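You operate a simulated robot arm through the tools that you are given. There is no shell and no other tool. Be economical: measure what you need, move in short steps, check, and stop when the job is done.

The job below is to be done with a simulated robot arm. You get a single attempt, and the scene is never put back.

JOB
Centre the coil, put the WHEEL lever back to lock and turn the brake till the pull reads GOOD.

Only the result counts: the job must be done as asked and must still hold three seconds after the hand-in. Knocking over, shifting, dropping, spilling or breaking anything else fails it.

ROBOT AND FRAMES
A 7-joint arm with a two-finger parallel gripper, fixed in place. Base frame: the origin is at the foot of the arm, x ahead of it, y to its left, z up. Readings come in mm, degrees, newtons and seconds.
With the tool pointing down near the work surface it reaches from about 420 to 900 mm from the base axis. Its first joint turns from -115.0 to 115.0 degrees. Payload 3.91 kg.
The TCP is the grasp point between the finger pads, 30 mm short of the fingertips. In the tool frame z runs along the fingers and y along their closing line. Largest opening 110 mm; finger width 20, thickness 10; the body of the gripper, 48 by 112 mm, starts 55 mm behind the TCP.
Orientation is that of the tool frame in the base frame, as [roll, pitch, yaw] about the fixed x, y, z axes, in that order (R = Rz(yaw) Ry(pitch) Rx(roll)). With the fingers straight down and closing along the base's y, the tool's x points along the base's -x, its y along +y and its z along -z.

CONTROLS
- The arm moves only by the tool nudge_tool. Its argument "moves" is a list of rows, each a list of 7 numbers: the shift along the tool's x, y, z in units of 40 mm (1.0 is 40 mm), then the turn, a rotation vector about the tool's x, y, z in units of 6 degrees (1.0 is 6 degrees), then the gripper command, from -1 (fully open) to 1 (shut), values between in proportion. In form: [[tx, ty, tz, wx, wy, wz, gripper], ...]. A call has 1 to 20 rows; each row shifts and turns the commanded pose from where the row before left it, along the tool's axes as they then stand. A call with a number of a shift or a turn outside -1 to 1 is refused whole. A row lasts 0.2 s, in which the tool goes at most 50 mm and 8.6 degrees; a call with a longer step from one row to the next is refused whole, and so is a gripper value outside its range. A pose out of reach is approached as far as the arm can. The call stops where the force on the tool passes 40 N (or 10 N more than at its start, if that is more) or the arm is blocked; 0.2 s more then pass. Each finger travels about 153 mm/s and halts on what it meets, pressing with about 45 N; the grip force reading is that of the motor and also rises with nothing between the fingers. The clock runs only during rows and for 0.2 s after the last one: add rows that do not move to give the fingers time. It gives the time, the measured TCP pose, the force on the tool (base axes), the opening and the grip force at its end, in the units of the frame above (readings bear some noise), and new pictures: "pictures" is both (left out), scene, wrist or none.
- Cameras (640 x 400 px; columns grow to the right, rows downward): "scene" is fixed at [49.8, -651, 1259.8]; the picture's right is [0.73, -0.68, 0.00], its down [-0.38, -0.40, -0.83] and it looks along [0.57, 0.61, -0.55] (base axes); focal length 313 px, centre (320, 200). "wrist" rides on the gripper at [72, 17, -103] in the tool frame; the picture's right is [-0.23, 0.97, 0.00], its down [-0.76, -0.18, -0.62] and it looks along [-0.61, -0.14, 0.78] (tool axes); focal length 222 px, centre (320, 200). There is no depth. A picture from a camera that has moved, and an enlarged one, comes with that camera's place and axes in the base frame and with its lens.
- raise_lower(by): slides the trunk up (or, below 0, down) by that many mm; the arm rides with it, the base frame stays. It gives what a move gives, with no picture.
- inspect(camera, box): a new picture of the part [left, top, right, bottom] of that camera's present view, enlarged. The clock stands still meanwhile.
- sign_off(): hands the job in; it is judged then, once.

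Work in short steps. Places have to be worked out from the pictures, the camera data and where the tool is seen: move nearer, look again, correct. Check each grasp and each placing, and mend what went wrong. You have 120 turns and 170 pictures in all, those below and enlarged ones among them. Open the gripper and draw the arm clear of the work before you hand the job in, unless the task says otherwise; then end with one line.

The tools are called after "Request:" as name(argument=value, ...) on one line, values as JSON. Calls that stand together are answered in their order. nudge_tool: Moves the arm, as the interface text tells. Its arguments: {"type":"object","properties":{"moves":{"type":"array"},"pictures":{"type":"string","enum":["both","scene","wrist","none"]}},"required":["moves"]} The other tools are called the same way: raise_lower (by) slides the trunk up or down; inspect (camera, box) takes an enlarged picture of a part of a camera's view; sign_off () hands the job in.

At the start:

```text
clock: 0.0
ee_pos: [661.3, -75.3, 990.3]
orientation: [-180.0, 0.1, 179.9]
contact_force: [0.5, 0.1, -0.1]
gripper_width: 109.8
finger_force: 0.0
trunk travel left (down, up): [-550.0, 440.0]
```

scene: 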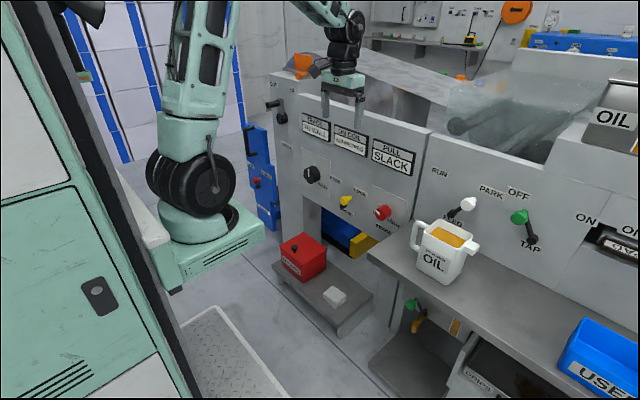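
wrist: 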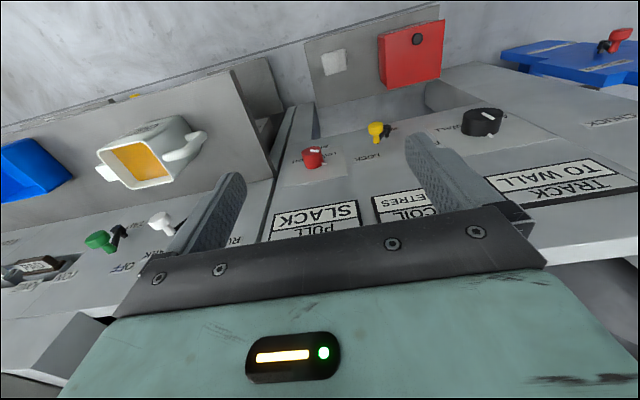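

The panel holds three displays (TRACK, COIL, PULL) and, below, a black knob, a yellow lever and a red knob. I'll enlarge these to read the labels.

Request:
inspect(camera="scene", box=[260, 90, 440, 260])

Request:
inspect(camera="wrist", box=[260, 80, 640, 260])

Request:
inspect(camera="scene", box=[230, 60, 330, 220])

```text
2.35 times, centred on (350, 175) of scene
camera zoom: at [49.8, -651.0, 1259.8], right [0.73, -0.68, 0.0], down [-0.38, -0.4, -0.83], along [0.57, 0.61, -0.55], focal length 736 px, centre (249, 259)
```

zoom: 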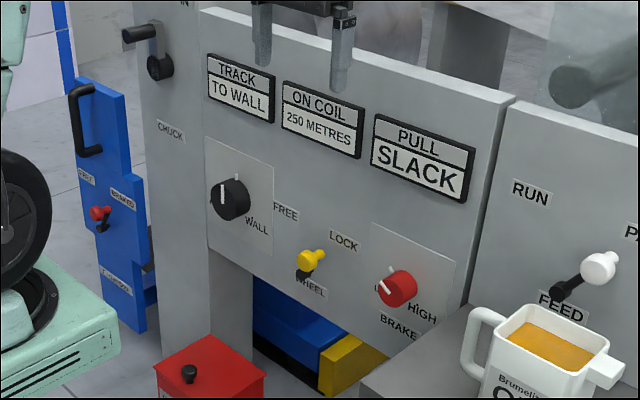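

```text
1.68 times, centred on (450, 170) of wrist
camera zoom: at [589.6, -57.6, 1093.2], right [0.23, 0.97, 0.0], down [0.76, -0.18, 0.62], along [0.61, -0.14, -0.78], focal length 374 px, centre (101, 250)
```

zoom: 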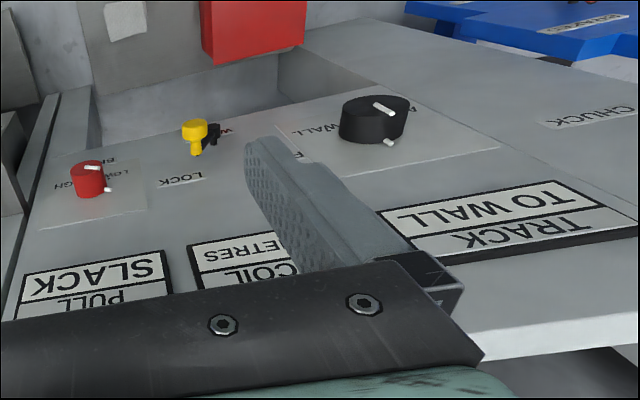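

```text
2.50 times, centred on (280, 140) of scene
camera zoom: at [49.8, -651.0, 1259.8], right [0.73, -0.68, 0.0], down [-0.38, -0.4, -0.83], along [0.57, 0.61, -0.55], focal length 782 px, centre (420, 350)
```

zoom: 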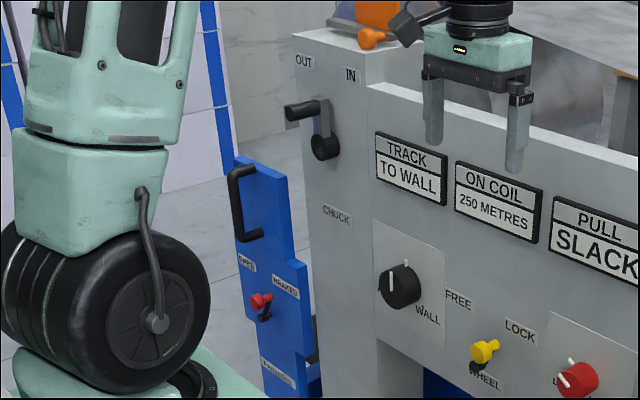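

Triangulating both views puts the panel face at about x = 860 with normal -x. That gives the red knob at about (842, -134, 602), the black knob at (840, 246, 607) and the yellow lever head at about (805, 15, 600). I'll turn the tool to point forward, then come down.

Request:
nudge_tool(moves=[[0, 0, 0, 0, -1, 0, -1], [0, 0, 0, 0, -1, 0, -1], [0, 0, 0, 0, -1, 0, -1], [0, 0, 0, 0, -1, 0, -1], [0, 0, 0, 0, -1, 0, -1], [0, 0, 0, 0, -1, 0, -1], [0, 0, 0, 0, -1, 0, -1], [0, 0, 0, 0, -1, 0, -1], [0, 0, 0, 0, -1, 0, -1], [0, 0, 0, 0, -1, 0, -1], [0, 0, 0, 0, -1, 0, -1], [0, 0, 0, 0, -1, 0, -1], [0, 0, 0, 0, -1, 0, -1], [0, 0, 0, 0, -1, 0, -1], [0, 0, 0, 0, -1, 0, -1]])

```text
clock: 3.2
ee_pos: [695.0, -78.9, 998.6]
orientation: [-166.8, 81.4, -168.8]
contact_force: [-0.2, 0.8, 0.0]
gripper_width: 110.0
finger_force: 0.1
out of reach, approached as far as the arm can: row 8, 9, 13, 14, 15
trunk travel left (down, up): [-550.0, 440.0]
camera wrist: at [582.5, -58.3, 941.8], right [0.07, 0.98, 0.19], down [-0.51, -0.13, 0.85], along [0.86, -0.15, 0.49], focal length 222 px, centre (320, 200)
```

scene: 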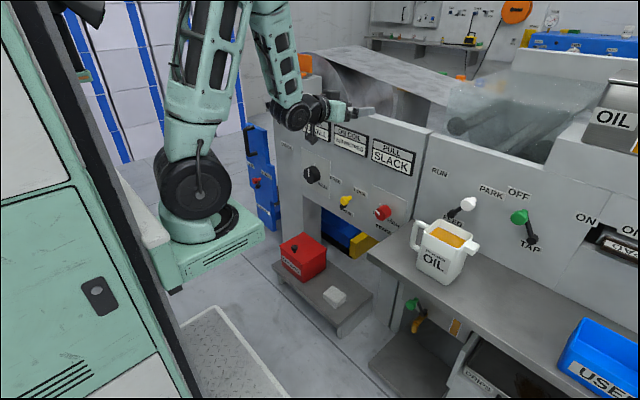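
wrist: 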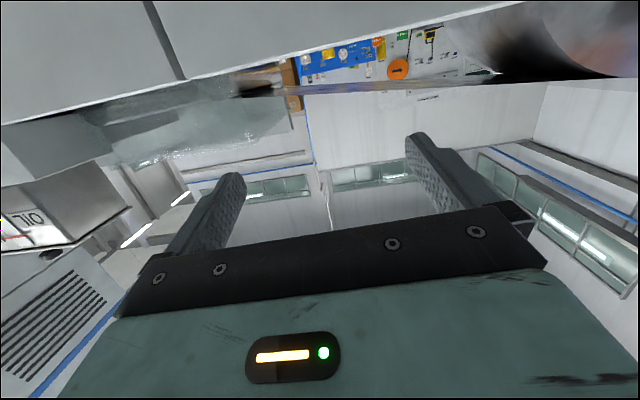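

The arm is near a joint limit here, because the forearm slopes steeply down. I'll lower the trunk so the arm can work relatively higher.

Request:
raise_lower(by=-300)

```text
clock: 6.2
ee_pos: [694.3, -78.5, 697.7]
orientation: [-166.8, 81.2, -168.8]
contact_force: [-0.6, 0.8, 0.0]
gripper_width: 110.0
finger_force: 0.1
trunk travel left (down, up): [-250.0, 740.0]
```

Next I'll move up about 120 mm relative to the arm, which should straighten the wrist.

Request:
nudge_tool(moves=[[-1, 0, 0, 0, 0, 0, -1], [-1, 0, 0, 0, 0, 0, -1], [-1, 0, 0, 0, 0, 0, -1], [0, 0, 0, 0, 0, 0, -1], [0, 0, 0, 0, 0, 0, -1]])

```text
clock: 7.4
ee_pos: [712.4, -74.2, 818.7]
orientation: [-166.8, 81.2, -168.9]
contact_force: [-0.4, 0.1, -0.6]
gripper_width: 109.9
finger_force: 0.1
trunk travel left (down, up): [-250.0, 740.0]
camera wrist: at [599.8, -54.2, 762.5], right [0.07, 0.98, 0.19], down [-0.51, -0.13, 0.85], along [0.86, -0.15, 0.49], focal length 222 px, centre (320, 200)
```

scene: 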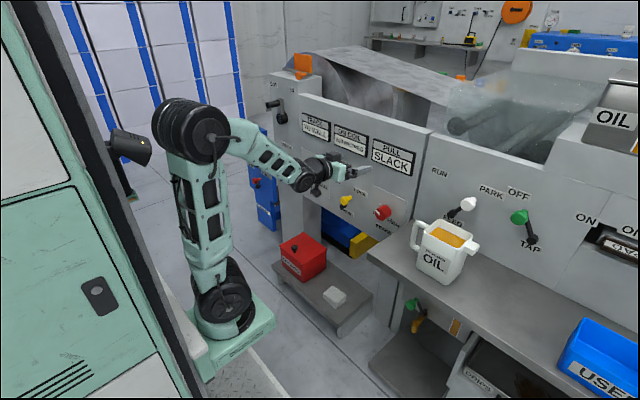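
wrist: 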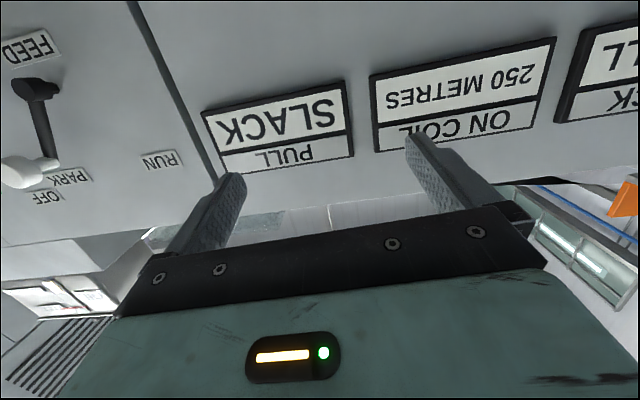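

The pose updates to the measured one. The tool is tilted about 8.5° down and 2° off in yaw and roll, so I'll correct that.

Request:
nudge_tool(moves=[[0, 0, 0, -0.17, -0.71, 0.17, -1], [0, 0, 0, -0.17, -0.71, 0.17, -1], [0, 0, 0, 0, 0, 0, -1]], pictures="none")

Request:
raise_lower(by=-150)

Request:
nudge_tool(moves=[[0, 0, 0, 0, 0, 0, -1]])

```text
clock: 8.2
ee_pos: [716.8, -69.7, 801.5]
orientation: [-154.0, 85.2, -154.5]
contact_force: [0.2, -0.3, -0.4]
gripper_width: 110.1
finger_force: 0.1
out of reach, approached as far as the arm can: row 2
trunk travel left (down, up): [-250.0, 740.0]
```

```text
clock: 9.9
ee_pos: [717.3, -69.5, 651.0]
orientation: [-154.1, 85.2, -154.7]
contact_force: [-0.2, 0.3, -0.2]
gripper_width: 109.7
finger_force: 0.1
trunk travel left (down, up): [-100.0, 890.0]
```

```text
clock: 10.3
ee_pos: [717.1, -69.6, 652.7]
orientation: [-154.1, 85.2, -154.7]
contact_force: [0.2, -0.2, 1.0]
gripper_width: 110.2
finger_force: 0.0
trunk travel left (down, up): [-100.0, 890.0]
camera wrist: at [608.5, -52.8, 587.1], right [0.03, 0.98, 0.19], down [-0.56, -0.14, 0.81], along [0.82, -0.13, 0.55], focal length 222 px, centre (320, 200)
```

scene: 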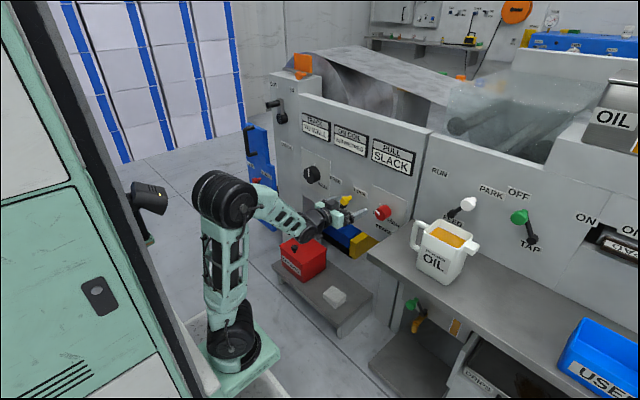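
wrist: 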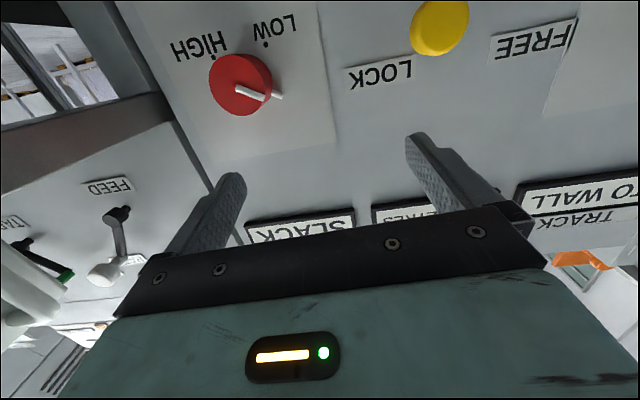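

The tool now points forward, about 4° down, which is good enough. The lever appears to stand toward LOCK. I'll lower the trunk the rest of the way and shift to y ≈ 50 to see the lever and its pivot from the wrist.

Request:
raise_lower(by=-80)

Request:
nudge_tool(moves=[[0, 1, 0, 0, 0, 0, -1], [0, 1, 0, 0, 0, 0, -1], [0, 1, 0, 0, 0, 0, -1], [0, 0, 0, 0, 0, 0, -1]])

```text
clock: 11.5
ee_pos: [717.0, -70.3, 571.8]
orientation: [-154.1, 85.1, -154.8]
contact_force: [0.3, 0.5, 0.8]
gripper_width: 109.8
finger_force: 0.1
trunk travel left (down, up): [-20.0, 970.0]
```

```text
clock: 12.5
ee_pos: [718.7, 52.4, 567.7]
orientation: [-154.4, 85.2, -154.9]
contact_force: [-0.3, 0.6, 0.3]
gripper_width: 109.9
finger_force: 0.0
trunk travel left (down, up): [-20.0, 970.0]
camera wrist: at [609.8, 68.4, 502.3], right [0.03, 0.98, 0.19], down [-0.56, -0.14, 0.81], along [0.82, -0.13, 0.55], focal length 222 px, centre (320, 200)
```

scene: 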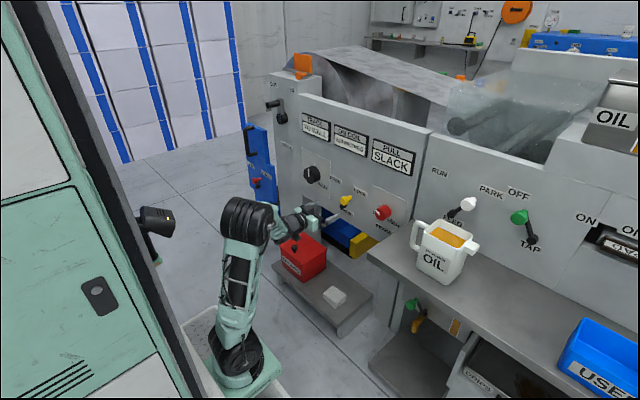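
wrist: 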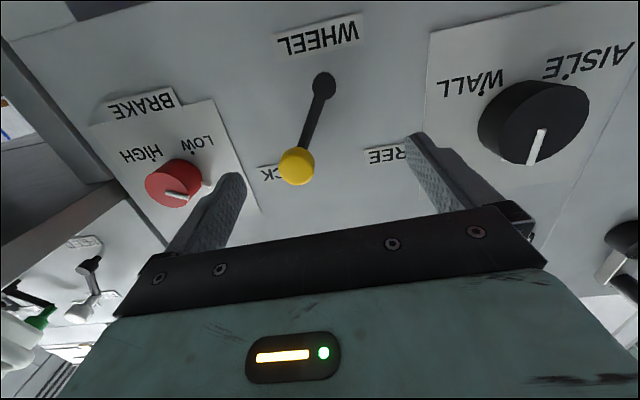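

The lever's pivot is at about (855, 59, 530) and its head at about (815, 20, 597), so it is at LOCK. The coil most likely tracks only with the wheel free, so the order is FREE, centre, LOCK, brake. I'll line up with the fingers 60 mm apart to straddle the head.

Request:
nudge_tool(moves=[[-0.72, -0.83, -0.05, 0, 0, 0, -0.09], [0, 0, 0, 0, 0, 0, -0.09], [0, 0, 0, 0, 0, 0, -0.09]])

Request:
inspect(camera="wrist", box=[420, 20, 640, 190])

```text
clock: 13.3
ee_pos: [717.4, 19.2, 598.0]
orientation: [-154.1, 85.3, -154.7]
contact_force: [0.4, 0.6, 0.5]
gripper_width: 59.9
finger_force: 0.0
trunk travel left (down, up): [-20.0, 970.0]
camera wrist: at [610.0, 36.1, 532.6], right [0.03, 0.98, 0.19], down [-0.56, -0.14, 0.81], along [0.82, -0.13, 0.55], focal length 222 px, centre (320, 200)
```

scene: 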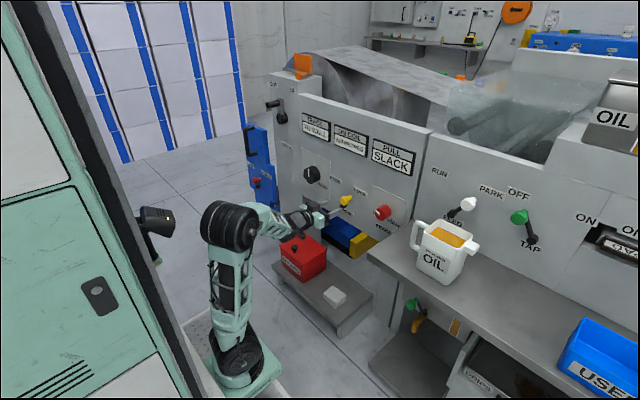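
wrist: 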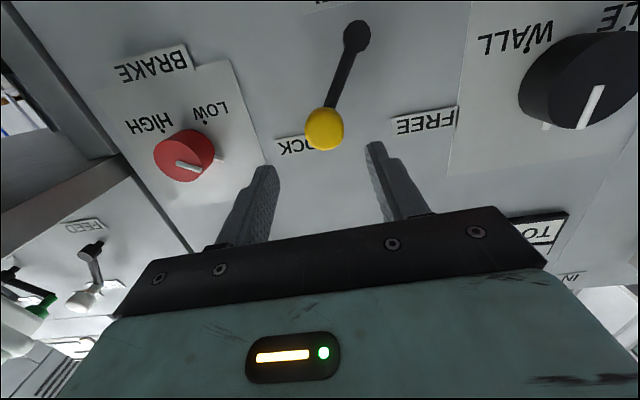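

```text
2.35 times, centred on (530, 105) of wrist
camera zoom: at [610.0, 36.1, 532.6], right [0.03, 0.98, 0.19], down [-0.56, -0.14, 0.81], along [0.82, -0.13, 0.55], focal length 523 px, centre (-174, 424)
```

zoom: 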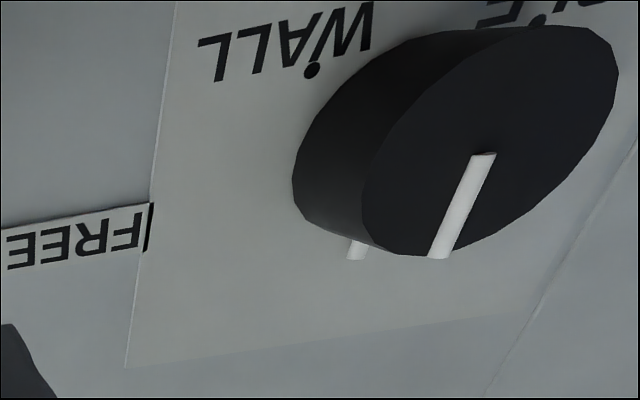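

Triangulating again from the two wrist views, the head is at about (805, 23, 590). I'll move forward to straddle it.

Request:
nudge_tool(moves=[[0.01, 0.05, 0.65, 0, 0, 0, -0.09], [0.01, 0.05, 0.65, 0, 0, 0, -0.09], [0, 0, 0.65, 0, 0, 0, -0.09], [0, 0, 0, 0, 0, 0, -0.09]])

```text
clock: 14.3
ee_pos: [797.6, 21.7, 589.4]
orientation: [-154.1, 85.2, -154.6]
contact_force: [0.6, -0.3, 0.8]
gripper_width: 59.6
finger_force: 0.0
trunk travel left (down, up): [-20.0, 970.0]
camera wrist: at [688.2, 37.5, 525.4], right [0.03, 0.98, 0.19], down [-0.57, -0.14, 0.81], along [0.82, -0.13, 0.55], focal length 222 px, centre (320, 200)
```

scene: 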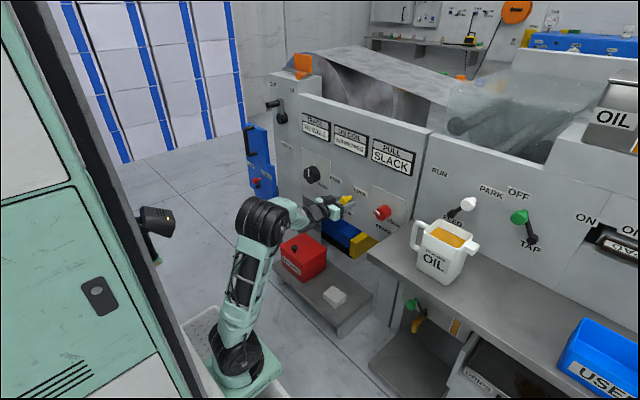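
wrist: 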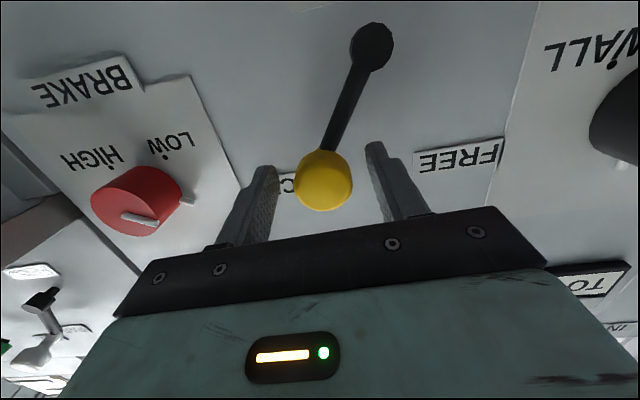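

The fingers straddle the head as planned. I'll push toward +y (FREE) in small steps.

Request:
nudge_tool(moves=[[0, 0.3, 0, 0, 0, 0, -0.09], [0, 0.3, 0, 0, 0, 0, -0.09], [-0.05, 0.3, 0, 0, 0, 0, -0.09], [-0.05, 0.3, 0, 0, 0, 0, -0.09], [0, 0.3, 0, 0, 0, 0, -0.09], [0, 0.3, 0, 0, 0, 0, -0.09], [0, 0.3, 0, 0, 0, 0, -0.09], [0, 0.2, 0, 0, 0, 0, -0.09]])

```text
clock: 16.1
ee_pos: [797.2, 112.4, 590.5]
orientation: [-154.2, 85.1, -155.1]
contact_force: [0.5, -9.3, -2.1]
gripper_width: 64.2
finger_force: 4.2
trunk travel left (down, up): [-20.0, 970.0]
camera wrist: at [688.9, 129.3, 525.7], right [0.03, 0.98, 0.19], down [-0.57, -0.14, 0.81], along [0.82, -0.13, 0.55], focal length 222 px, centre (320, 200)
```

scene: 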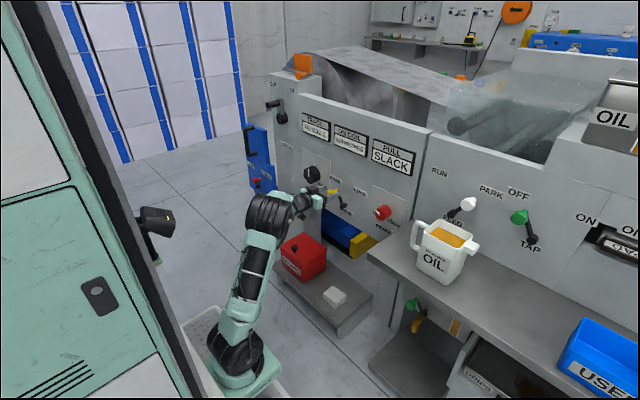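
wrist: 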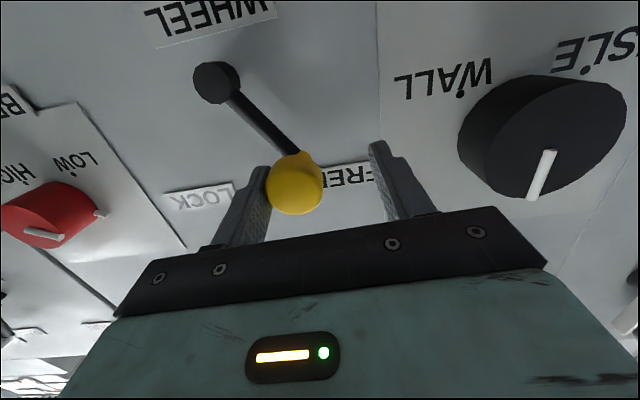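

The lever head is now at y ≈ 97, the symmetric FREE position, with a 9 N reaction. I'll push 4 mm more to confirm the stop, then recentre and back off.

Request:
nudge_tool(moves=[[0, 0.1, 0, 0, 0, 0, -0.09], [0, 0, 0, 0, 0, 0, -0.09]], pictures="none")

Request:
nudge_tool(moves=[[0, -0.4, 0, 0, 0, 0, -0.09], [0, 0, -0.7, 0, 0, 0, -0.09], [0, 0, -0.8, 0, 0, 0, -0.09], [0, 0, -0.8, 0, 0, 0, -0.09], [0, 0, 0, 0, 0, 0, -0.09]])

Request:
inspect(camera="scene", box=[260, 90, 440, 260])

```text
clock: 16.7
ee_pos: [797.7, 113.7, 590.5]
orientation: [-154.2, 85.2, -155.1]
contact_force: [-0.6, -19.8, -4.2]
gripper_width: 69.8
finger_force: 9.8
trunk travel left (down, up): [-20.0, 970.0]
```

```text
clock: 17.9
ee_pos: [703.8, 102.6, 598.6]
orientation: [-154.3, 85.2, -154.7]
contact_force: [1.2, 0.5, 0.0]
gripper_width: 59.7
finger_force: 0.1
trunk travel left (down, up): [-20.0, 970.0]
camera wrist: at [594.6, 119.6, 534.1], right [0.03, 0.98, 0.19], down [-0.56, -0.14, 0.81], along [0.82, -0.13, 0.55], focal length 222 px, centre (320, 200)
```

scene: 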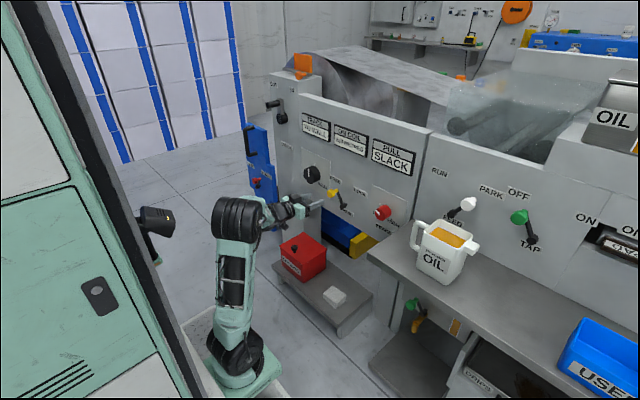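
wrist: 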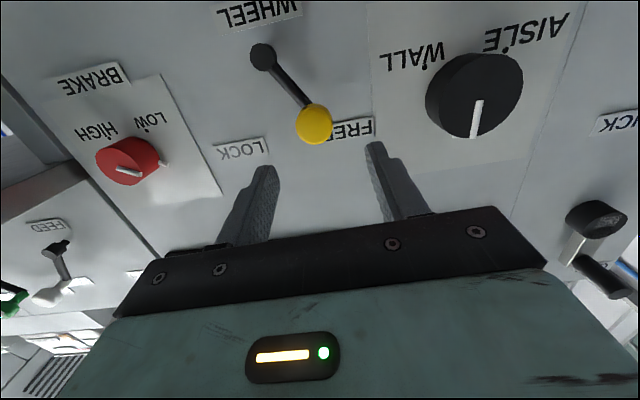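

```text
2.35 times, centred on (350, 175) of scene
camera zoom: at [49.8, -651.0, 1259.8], right [0.73, -0.68, 0.0], down [-0.38, -0.4, -0.83], along [0.57, 0.61, -0.55], focal length 736 px, centre (249, 259)
```

zoom: 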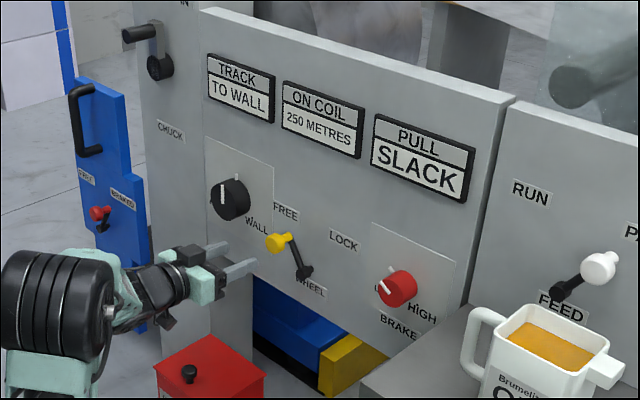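

The lever is at FREE and TRACK still reads TO WALL. I'll move over in front of the black TRACK knob at y ≈ 250 with the gripper open.

Request:
nudge_tool(moves=[[0, 0.92, 0, 0, 0, 0, -1], [0, 0.92, 0, 0, 0, 0, -1], [0, 0.92, 0, 0, 0, 0, -1], [0, 0.92, 0, 0, 0, 0, -1], [0, 0, 0, 0, 0, 0, -1]], pictures="wrist")

```text
clock: 19.1
ee_pos: [706.4, 251.0, 591.9]
orientation: [-154.1, 85.3, -154.7]
contact_force: [0.0, 0.0, 0.2]
gripper_width: 109.9
finger_force: 0.0
trunk travel left (down, up): [-20.0, 970.0]
camera wrist: at [597.1, 266.5, 527.4], right [0.03, 0.98, 0.19], down [-0.56, -0.14, 0.81], along [0.82, -0.13, 0.55], focal length 222 px, centre (320, 200)
```

wrist: 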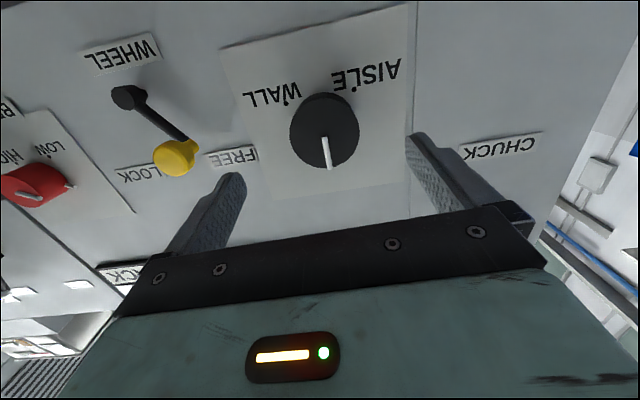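

The knob front is at about (820, 254, 601) and about 62 mm across. The scale runs AISLE (lower-left) over the top to WALL (lower-right), with the pointer now at the top, so AISLE means counter-clockwise, i.e. negative about tool z. I'll advance around the knob.

Request:
nudge_tool(moves=[[-0.11, 0.03, 0.6, 0, 0, 0, -1], [-0.11, 0.03, 0.6, 0, 0, 0, -1], [-0.11, 0.03, 0.6, 0, 0, 0, -1], [-0.1, 0, 0.6, 0, 0, 0, -1], [0, 0, 0, 0, 0, 0, -1]])

```text
clock: 20.3
ee_pos: [803.1, 252.9, 602.3]
orientation: [-154.0, 85.2, -154.5]
contact_force: [-1.1, 1.0, 0.4]
gripper_width: 110.0
finger_force: 0.1
trunk travel left (down, up): [-20.0, 970.0]
camera wrist: at [694.9, 269.4, 537.4], right [0.03, 0.98, 0.19], down [-0.56, -0.14, 0.81], along [0.82, -0.13, 0.55], focal length 222 px, centre (320, 200)
```

scene: 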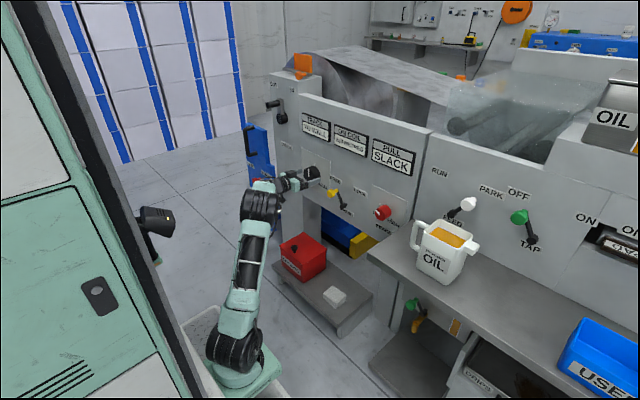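
wrist: 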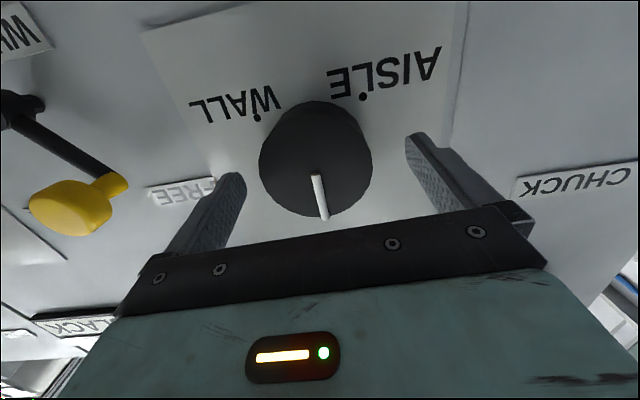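

The fingers are centred on the knob. I'll advance 13 mm more and close.

Request:
nudge_tool(moves=[[-0.02, -0.05, 0.32, 0, 0, 0, -1], [0, 0, 0, 0, 0, 0, 0.3], [0, 0, 0, 0, 0, 0, 0.3], [0, 0, 0, 0, 0, 0, 0.3]])

```text
clock: 21.3
ee_pos: [816.1, 249.3, 602.2]
orientation: [-154.0, 85.2, -154.7]
contact_force: [-3.1, -6.0, -0.2]
gripper_width: 71.9
finger_force: 45.3
trunk travel left (down, up): [-20.0, 970.0]
camera wrist: at [707.8, 266.7, 537.6], right [0.03, 0.98, 0.19], down [-0.56, -0.14, 0.81], along [0.82, -0.13, 0.55], focal length 222 px, centre (320, 200)
```

scene: 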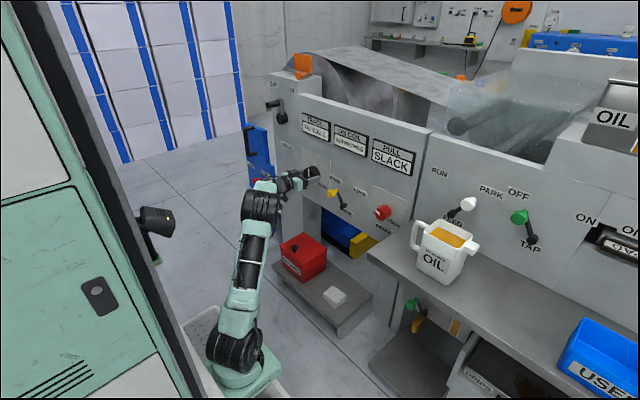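
wrist: 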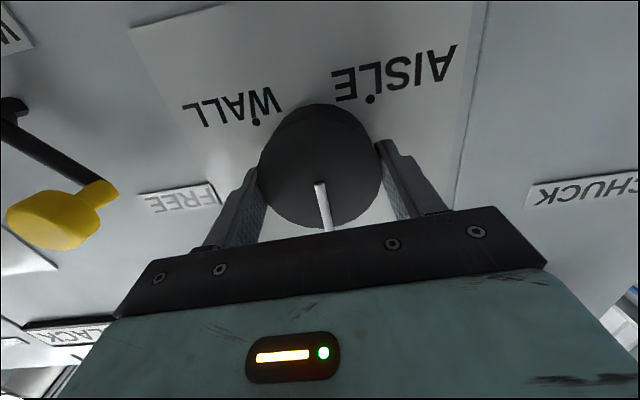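

The knob is gripped (72 mm, 45 N). I'll turn about 12° toward AISLE and check the display.

Request:
nudge_tool(moves=[[0, 0, 0, 0, 0, -0.7, 0.3], [0, 0, 0, 0, 0, -0.7, 0.3], [0, 0, 0, 0, 0, -0.6, 0.3], [0, 0, 0, 0, 0, 0, 0.3]])

Request:
inspect(camera="scene", box=[280, 100, 430, 200])

```text
clock: 22.3
ee_pos: [817.4, 250.1, 602.0]
orientation: [-107.2, 75.2, -107.4]
contact_force: [-5.0, -3.7, -1.9]
gripper_width: 72.0
finger_force: 45.1
trunk travel left (down, up): [-20.0, 970.0]
camera wrist: at [707.9, 251.6, 536.2], right [0.01, 1.0, -0.02], down [-0.56, 0.02, 0.83], along [0.83, 0.0, 0.56], focal length 222 px, centre (320, 200)
```

scene: 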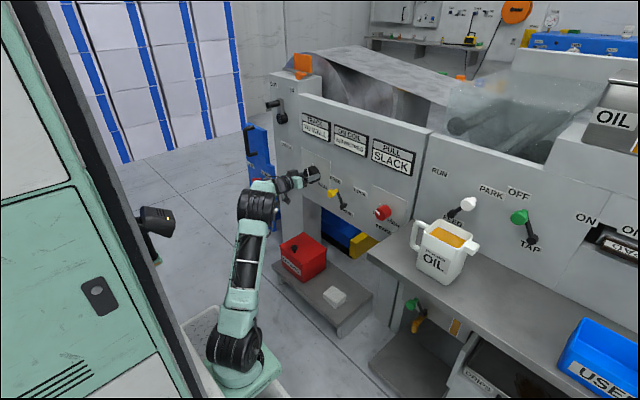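
wrist: 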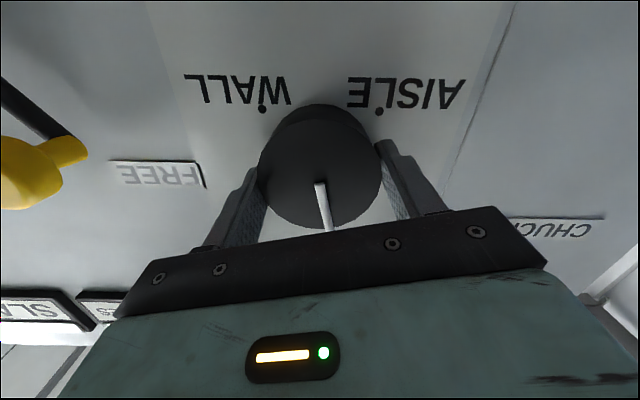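

```text
4.00 times, centred on (355, 150) of scene
camera zoom: at [49.8, -651.0, 1259.8], right [0.73, -0.68, 0.0], down [-0.38, -0.4, -0.83], along [0.57, 0.61, -0.55], focal length 1250 px, centre (180, 400)
```

zoom: 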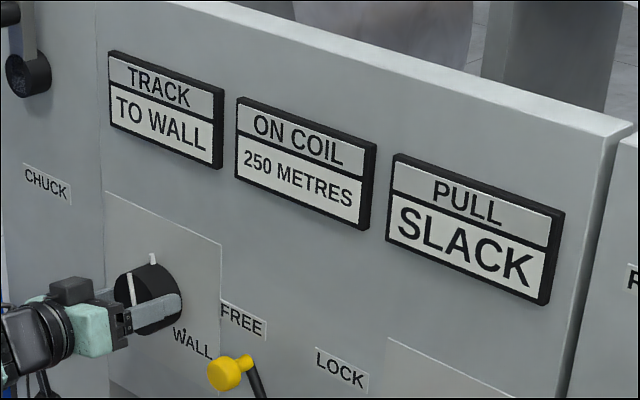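

The knob follows, but TRACK still reads TO WALL. I'll turn another 18° and check.

Request:
nudge_tool(moves=[[0, 0, 0, 0, 0, -0.8, 0.3], [0, 0, 0, 0, 0, -0.8, 0.3], [0, 0, 0, 0, 0, -0.8, 0.3], [0, 0, 0, 0, 0, -0.6, 0.3], [0, 0, 0, 0, 0, 0, 0.3]], pictures="wrist")

Request:
inspect(camera="scene", box=[280, 100, 430, 200])

```text
clock: 23.5
ee_pos: [815.2, 251.7, 601.1]
orientation: [-98.1, 57.5, -97.6]
contact_force: [9.7, 0.3, -5.5]
gripper_width: 72.3
finger_force: 45.5
trunk travel left (down, up): [-20.0, 970.0]
camera wrist: at [707.7, 228.8, 540.4], right [-0.01, 0.95, -0.33], down [-0.56, 0.26, 0.78], along [0.83, 0.19, 0.53], focal length 222 px, centre (320, 200)
```

wrist: 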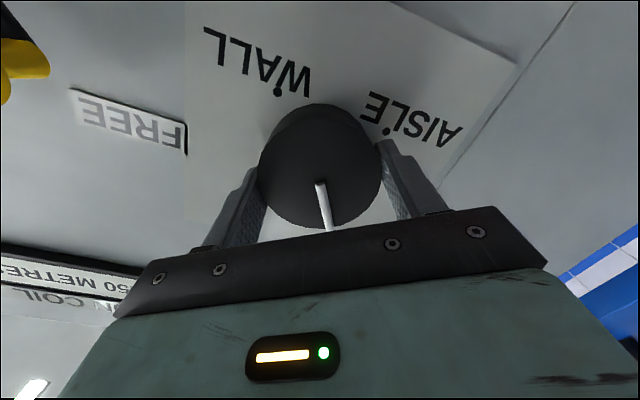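

```text
4.00 times, centred on (355, 150) of scene
camera zoom: at [49.8, -651.0, 1259.8], right [0.73, -0.68, 0.0], down [-0.38, -0.4, -0.83], along [0.57, 0.61, -0.55], focal length 1250 px, centre (180, 400)
```

zoom: 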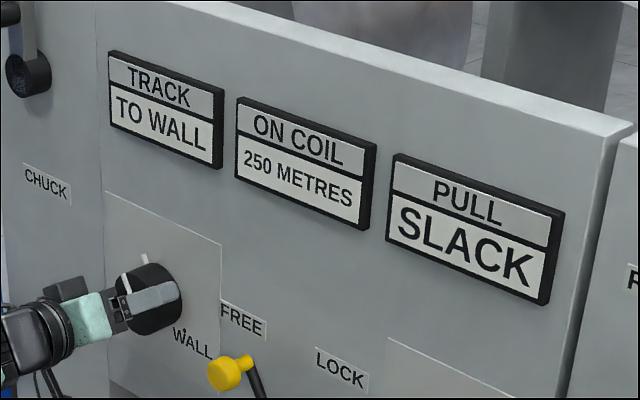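

Still TO WALL after about 30°. I'll keep going.

Request:
nudge_tool(moves=[[0, 0, 0, 0, 0, -0.7, 0.3], [0, 0, 0, 0, 0, -0.7, 0.3], [0, 0, 0, 0, 0, -0.6, 0.3], [0, 0, 0, 0, 0, 0, 0.3]], pictures="none")

Request:
inspect(camera="scene", box=[280, 100, 430, 200])

```text
clock: 24.5
ee_pos: [817.4, 251.0, 601.9]
orientation: [-96.3, 45.6, -95.0]
contact_force: [24.2, 9.6, -5.0]
gripper_width: 72.9
finger_force: 45.0
trunk travel left (down, up): [-20.0, 970.0]
```

```text
4.00 times, centred on (355, 150) of scene
camera zoom: at [49.8, -651.0, 1259.8], right [0.73, -0.68, 0.0], down [-0.38, -0.4, -0.83], along [0.57, 0.61, -0.55], focal length 1250 px, centre (180, 400)
```

zoom: 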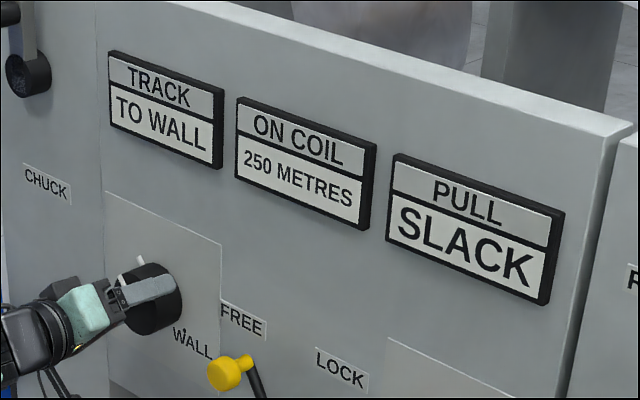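

The tilted axis is building up force (24 N). I'll release, straighten the tool tilt and regrip.

Request:
nudge_tool(moves=[[0, 0, 0, 0, 0, 0, -0.6], [0, 0, 0, 0, 0, 0, -0.6], [0, 0, 0, 0.45, -0.58, 0, -0.6], [0, 0, 0, 0, 0, 0, -0.6]], pictures="none")

Request:
inspect(camera="wrist", box=[0, 0, 640, 400])

```text
clock: 25.5
ee_pos: [814.7, 250.3, 603.8]
orientation: [-89.9, 45.9, -90.1]
contact_force: [0.2, 0.3, -0.3]
gripper_width: 88.0
finger_force: 0.0
trunk travel left (down, up): [-20.0, 970.0]
```

```text
1.00 times, centred on (320, 200) of wrist
camera zoom: at [711.7, 213.2, 539.2], right [0.0, 0.86, -0.51], down [-0.62, 0.4, 0.67], along [0.78, 0.32, 0.54], focal length 222 px, centre (320, 200)
```

zoom: 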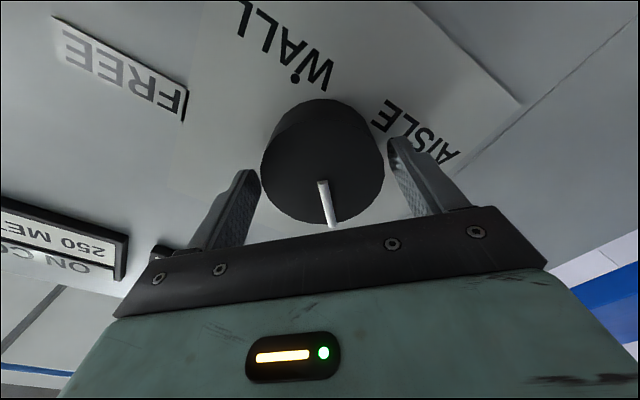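

Alignment is now exact and the knob held its position. I'll regrip and turn further.

Request:
nudge_tool(moves=[[0, 0, 0, 0, 0, 0, 0.3], [0, 0, 0, 0, 0, 0, 0.3], [0, 0, 0, 0, 0, -0.7, 0.3], [0, 0, 0, 0, 0, -0.7, 0.3], [0, 0, 0, 0, 0, -0.6, 0.3], [0, 0, 0, 0, 0, 0, 0.3]], pictures="none")

Request:
inspect(camera="scene", box=[280, 100, 430, 200])

```text
clock: 26.9
ee_pos: [815.7, 251.3, 601.1]
orientation: [-90.2, 33.8, -90.1]
contact_force: [-13.2, 5.7, -19.8]
gripper_width: 71.4
finger_force: 45.1
trunk travel left (down, up): [-20.0, 970.0]
```

```text
4.00 times, centred on (355, 150) of scene
camera zoom: at [49.8, -651.0, 1259.8], right [0.73, -0.68, 0.0], down [-0.38, -0.4, -0.83], along [0.57, 0.61, -0.55], focal length 1250 px, centre (180, 400)
```

zoom: 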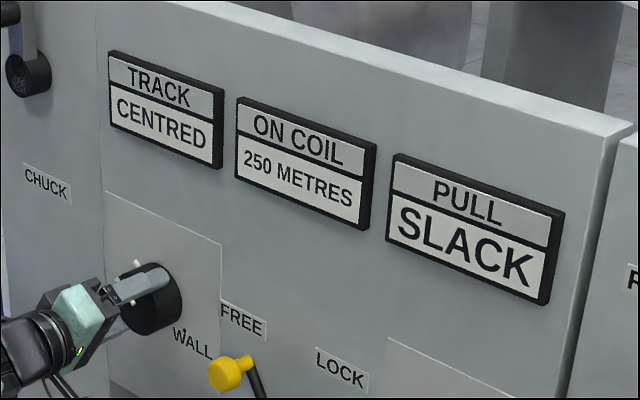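

TRACK reads CENTRED. I'll add 3° of margin inside the window, then check and release.

Request:
nudge_tool(moves=[[0, 0, 0, 0, 0, -0.5, 0.3], [0, 0, 0, 0, 0, 0, 0.3]], pictures="none")

Request:
inspect(camera="scene", box=[280, 100, 430, 200])

```text
clock: 27.5
ee_pos: [814.9, 251.9, 601.4]
orientation: [-90.2, 30.8, -90.0]
contact_force: [-18.9, 7.7, -23.7]
gripper_width: 71.4
finger_force: 45.6
trunk travel left (down, up): [-20.0, 970.0]
```

```text
4.00 times, centred on (355, 150) of scene
camera zoom: at [49.8, -651.0, 1259.8], right [0.73, -0.68, 0.0], down [-0.38, -0.4, -0.83], along [0.57, 0.61, -0.55], focal length 1250 px, centre (180, 400)
```

zoom: 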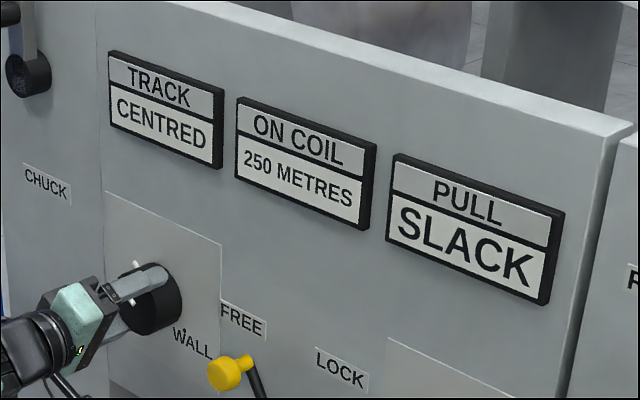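

Still CENTRED. I'll release, open wide and back straight off along tool -z, then check.

Request:
nudge_tool(moves=[[0, 0, 0, 0, 0, 0, -0.8], [0, 0, 0, 0, 0, 0, -0.8], [0, 0, -0.6, 0, 0, 0, -0.8], [0, 0, -0.8, 0, 0, 0, -0.8], [0, 0, -0.8, 0, 0, 0, -0.8], [0, 0, 0, 0, 0, 0, -0.8]], pictures="wrist")

Request:
inspect(camera="scene", box=[280, 100, 430, 200])

```text
clock: 28.9
ee_pos: [728.6, 250.1, 602.0]
orientation: [-90.0, 30.9, -90.2]
contact_force: [0.3, -0.2, -0.6]
gripper_width: 99.0
finger_force: 0.2
trunk travel left (down, up): [-20.0, 970.0]
camera wrist: at [624.5, 198.6, 550.8], right [0.0, 0.7, -0.72], down [-0.62, 0.56, 0.54], along [0.78, 0.45, 0.43], focal length 222 px, centre (320, 200)
```

wrist: 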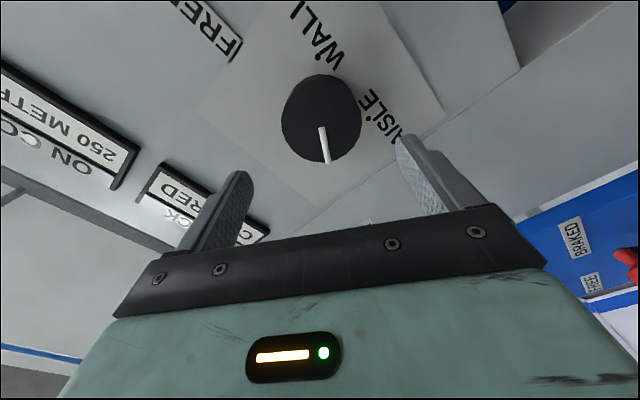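

```text
4.00 times, centred on (355, 150) of scene
camera zoom: at [49.8, -651.0, 1259.8], right [0.73, -0.68, 0.0], down [-0.38, -0.4, -0.83], along [0.57, 0.61, -0.55], focal length 1250 px, centre (180, 400)
```

zoom: 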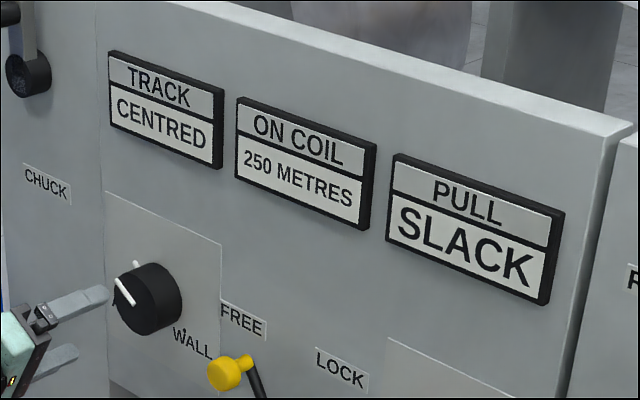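

TRACK stays CENTRED. I'll roll the tool back level and move in front of the lever (y ≈ 97, z ≈ 590) with a 60 mm opening.

Request:
nudge_tool(moves=[[0, 0, -0.2, 0, 0, 1, -0.09], [0, 0, 0, 0, 0, 1, -0.09], [0, 0, 0, 0, 0, 1, -0.09], [0, 0, 0, 0, 0, 1, -0.09], [0, 0, 0, 0, 0, 1, -0.09], [0, 0, 0, 0, 0, 1, -0.09], [0, 0, 0, 0, 0, 1, -0.09], [0, 0, 0, 0, 0, 1, -0.09], [0, 0, 0, 0, 0, 1, -0.09], [0, 0, 0, 0, 0, 0.85, -0.09], [0, 0, 0, 0, 0, 0, -0.09]], pictures="none")

Request:
nudge_tool(moves=[[0, -0.95, 0, 0, 0, 0, -0.09], [0, -0.95, 0, 0, 0, 0, -0.09], [0.15, -0.95, 0, 0, 0, 0, -0.09], [0.15, -0.95, 0, 0, 0, 0, -0.09], [0, 0, 0, 0, 0, 0, -0.09]], pictures="wrist")

```text
clock: 31.3
ee_pos: [720.9, 250.9, 603.3]
orientation: [64.8, 89.9, 64.7]
contact_force: [-1.1, -0.7, -0.2]
gripper_width: 60.1
finger_force: 0.1
trunk travel left (down, up): [-20.0, 970.0]
```

```text
clock: 32.5
ee_pos: [721.3, 99.8, 592.2]
orientation: [-123.0, 90.0, -123.1]
contact_force: [-0.3, 0.6, 0.0]
gripper_width: 59.9
finger_force: 0.1
trunk travel left (down, up): [-20.0, 970.0]
camera wrist: at [617.4, 118.4, 519.3], right [0.0, 0.97, 0.23], down [-0.62, -0.18, 0.76], along [0.78, -0.14, 0.61], focal length 222 px, centre (320, 200)
```

wrist: 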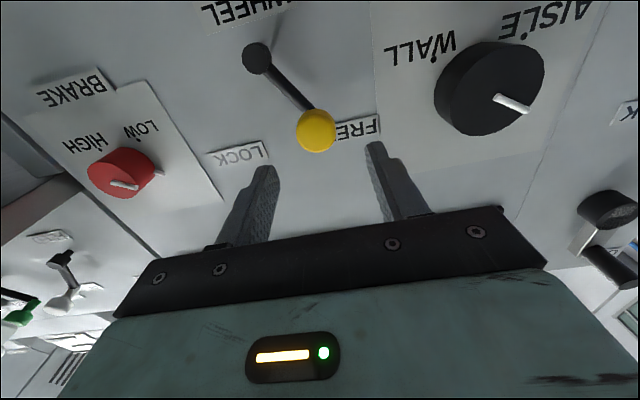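

Aligned with the lever head at (805, 100, 590). I'll advance 75 mm and push toward LOCK (-y).

Request:
nudge_tool(moves=[[0.02, 0, 0.63, 0, 0, 0, -0.09], [0.02, 0, 0.63, 0, 0, 0, -0.09], [0, 0, 0.63, 0, 0, 0, -0.09], [0, 0, 0, 0, 0, 0, -0.09]], pictures="none")

Request:
nudge_tool(moves=[[0, -0.3, 0, 0, 0, 0, -0.09], [0, -0.3, 0, 0, 0, 0, -0.09], [-0.05, -0.3, 0, 0, 0, 0, -0.09], [-0.05, -0.3, 0, 0, 0, 0, -0.09], [0, -0.3, 0, 0, 0, 0, -0.09], [0, -0.3, 0, 0, 0, 0, -0.09], [0, -0.3, 0, 0, 0, 0, -0.09], [0, -0.3, 0, 0, 0, 0, -0.09], [0, 0, 0, 0, 0, 0, -0.09]], pictures="wrist")

```text
clock: 33.5
ee_pos: [797.0, 100.2, 589.9]
orientation: [9.7, 90.0, 9.7]
contact_force: [0.7, 0.0, 0.0]
gripper_width: 59.8
finger_force: 0.1
trunk travel left (down, up): [-20.0, 970.0]
```

```text
clock: 35.5
ee_pos: [793.3, 7.2, 592.0]
orientation: [36.1, 90.0, 36.1]
contact_force: [3.0, 13.7, -2.7]
gripper_width: 66.9
finger_force: 6.8
trunk travel left (down, up): [-20.0, 970.0]
camera wrist: at [690.2, 23.9, 519.6], right [0.0, 0.97, 0.23], down [-0.62, -0.18, 0.76], along [0.78, -0.14, 0.61], focal length 222 px, centre (320, 200)
```

wrist: 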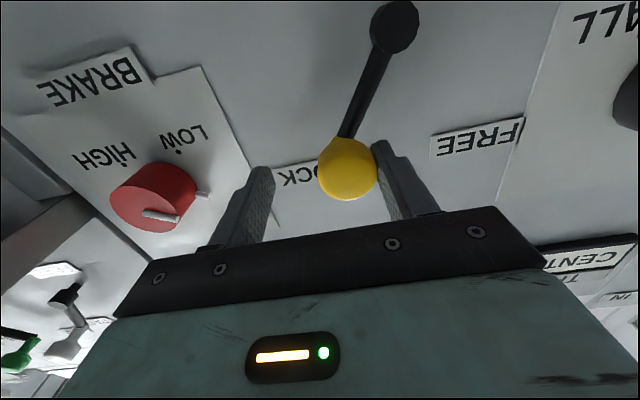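

The lever is at its LOCK stop (14 N). I'll press a touch more, then recentre, back off and move toward the brake knob at y ≈ -134, z ≈ 600.

Request:
nudge_tool(moves=[[0, -0.1, 0, 0, 0, 0, -0.09], [0, 0.45, 0, 0, 0, 0, -0.09], [0, 0, -0.7, 0, 0, 0, -0.09], [0, 0, -0.8, 0, 0, 0, -0.09], [0, 0, -0.8, 0, 0, 0, -0.09], [0, 0, 0, 0, 0, 0, -0.09]], pictures="none")

Request:
nudge_tool(moves=[[0, -0.95, 0, 0, 0, 0, -0.3], [0, -0.95, 0, 0, 0, 0, -0.3], [0, -0.95, 0, 0, 0, 0, -0.3], [0, -0.95, 0, 0, 0, 0, -0.3], [0, 0, 0, 0, 0, 0, -0.3]])

Request:
inspect(camera="scene", box=[280, 110, 440, 250])

```text
clock: 36.9
ee_pos: [703.8, 16.9, 593.8]
orientation: [-145.7, 90.0, -145.9]
contact_force: [-0.8, -0.7, -0.8]
gripper_width: 60.2
finger_force: 0.1
trunk travel left (down, up): [-20.0, 970.0]
```

```text
clock: 38.1
ee_pos: [704.3, -57.6, 594.1]
orientation: [20.5, 90.0, 20.5]
contact_force: [-0.5, -0.9, -0.5]
gripper_width: 71.6
finger_force: 0.0
out of reach, approached as far as the arm can: row 3, 4
trunk travel left (down, up): [-20.0, 970.0]
camera wrist: at [600.7, -39.5, 521.0], right [0.0, 0.97, 0.23], down [-0.62, -0.18, 0.76], along [0.78, -0.14, 0.61], focal length 222 px, centre (320, 200)
```

scene: 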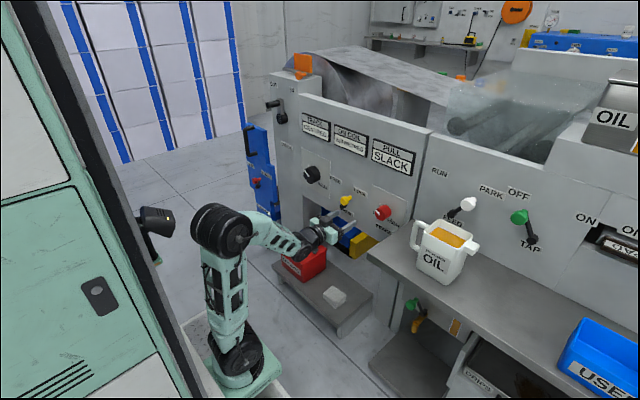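
wrist: 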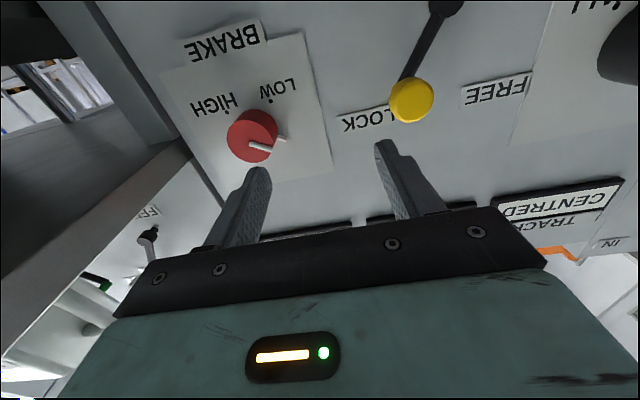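

```text
2.86 times, centred on (360, 180) of scene
camera zoom: at [49.8, -651.0, 1259.8], right [0.73, -0.68, 0.0], down [-0.38, -0.4, -0.83], along [0.57, 0.61, -0.55], focal length 893 px, centre (206, 257)
```

zoom: 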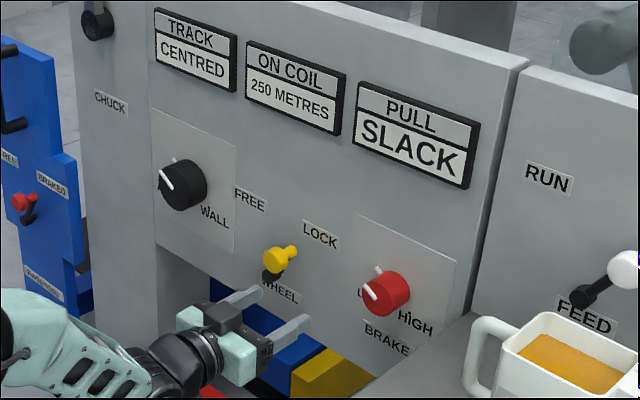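

The lever is at LOCK and TRACK is CENTRED. This arm pose runs out of reach at x = 704, so I'll advance first and then slide toward y = -135.

Request:
nudge_tool(moves=[[-0.1, 0, 0.9, 0, 0, 0, -0.45], [-0.1, -0.5, 0.5, 0, 0, 0, -0.45], [0, -0.7, 0, 0, 0, 0, -0.45], [0, -0.7, 0, 0, 0, 0, -0.45], [0, 0, 0, 0, 0, 0, -0.45]])

```text
clock: 39.3
ee_pos: [757.7, -136.2, 602.7]
orientation: [-9.9, 89.9, -10.1]
contact_force: [-0.2, 0.4, 1.0]
gripper_width: 79.9
finger_force: 0.2
trunk travel left (down, up): [-20.0, 970.0]
camera wrist: at [654.3, -116.9, 530.5], right [0.0, 0.97, 0.23], down [-0.62, -0.18, 0.76], along [0.78, -0.14, 0.61], focal length 222 px, centre (320, 200)
```

scene: 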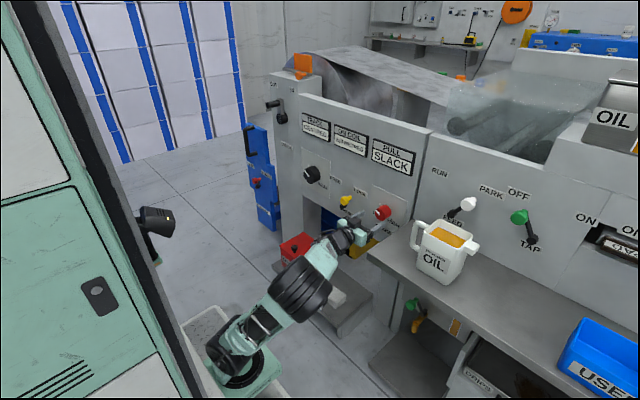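
wrist: 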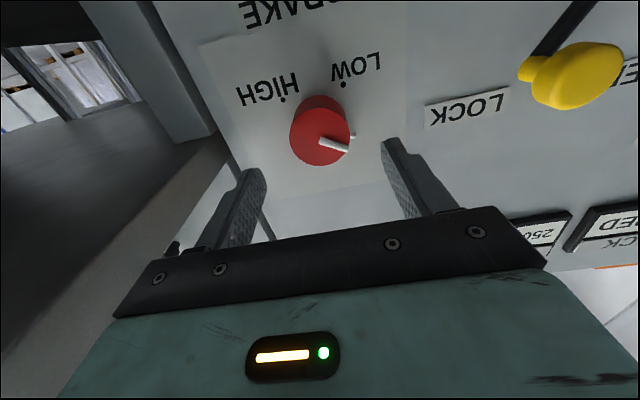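

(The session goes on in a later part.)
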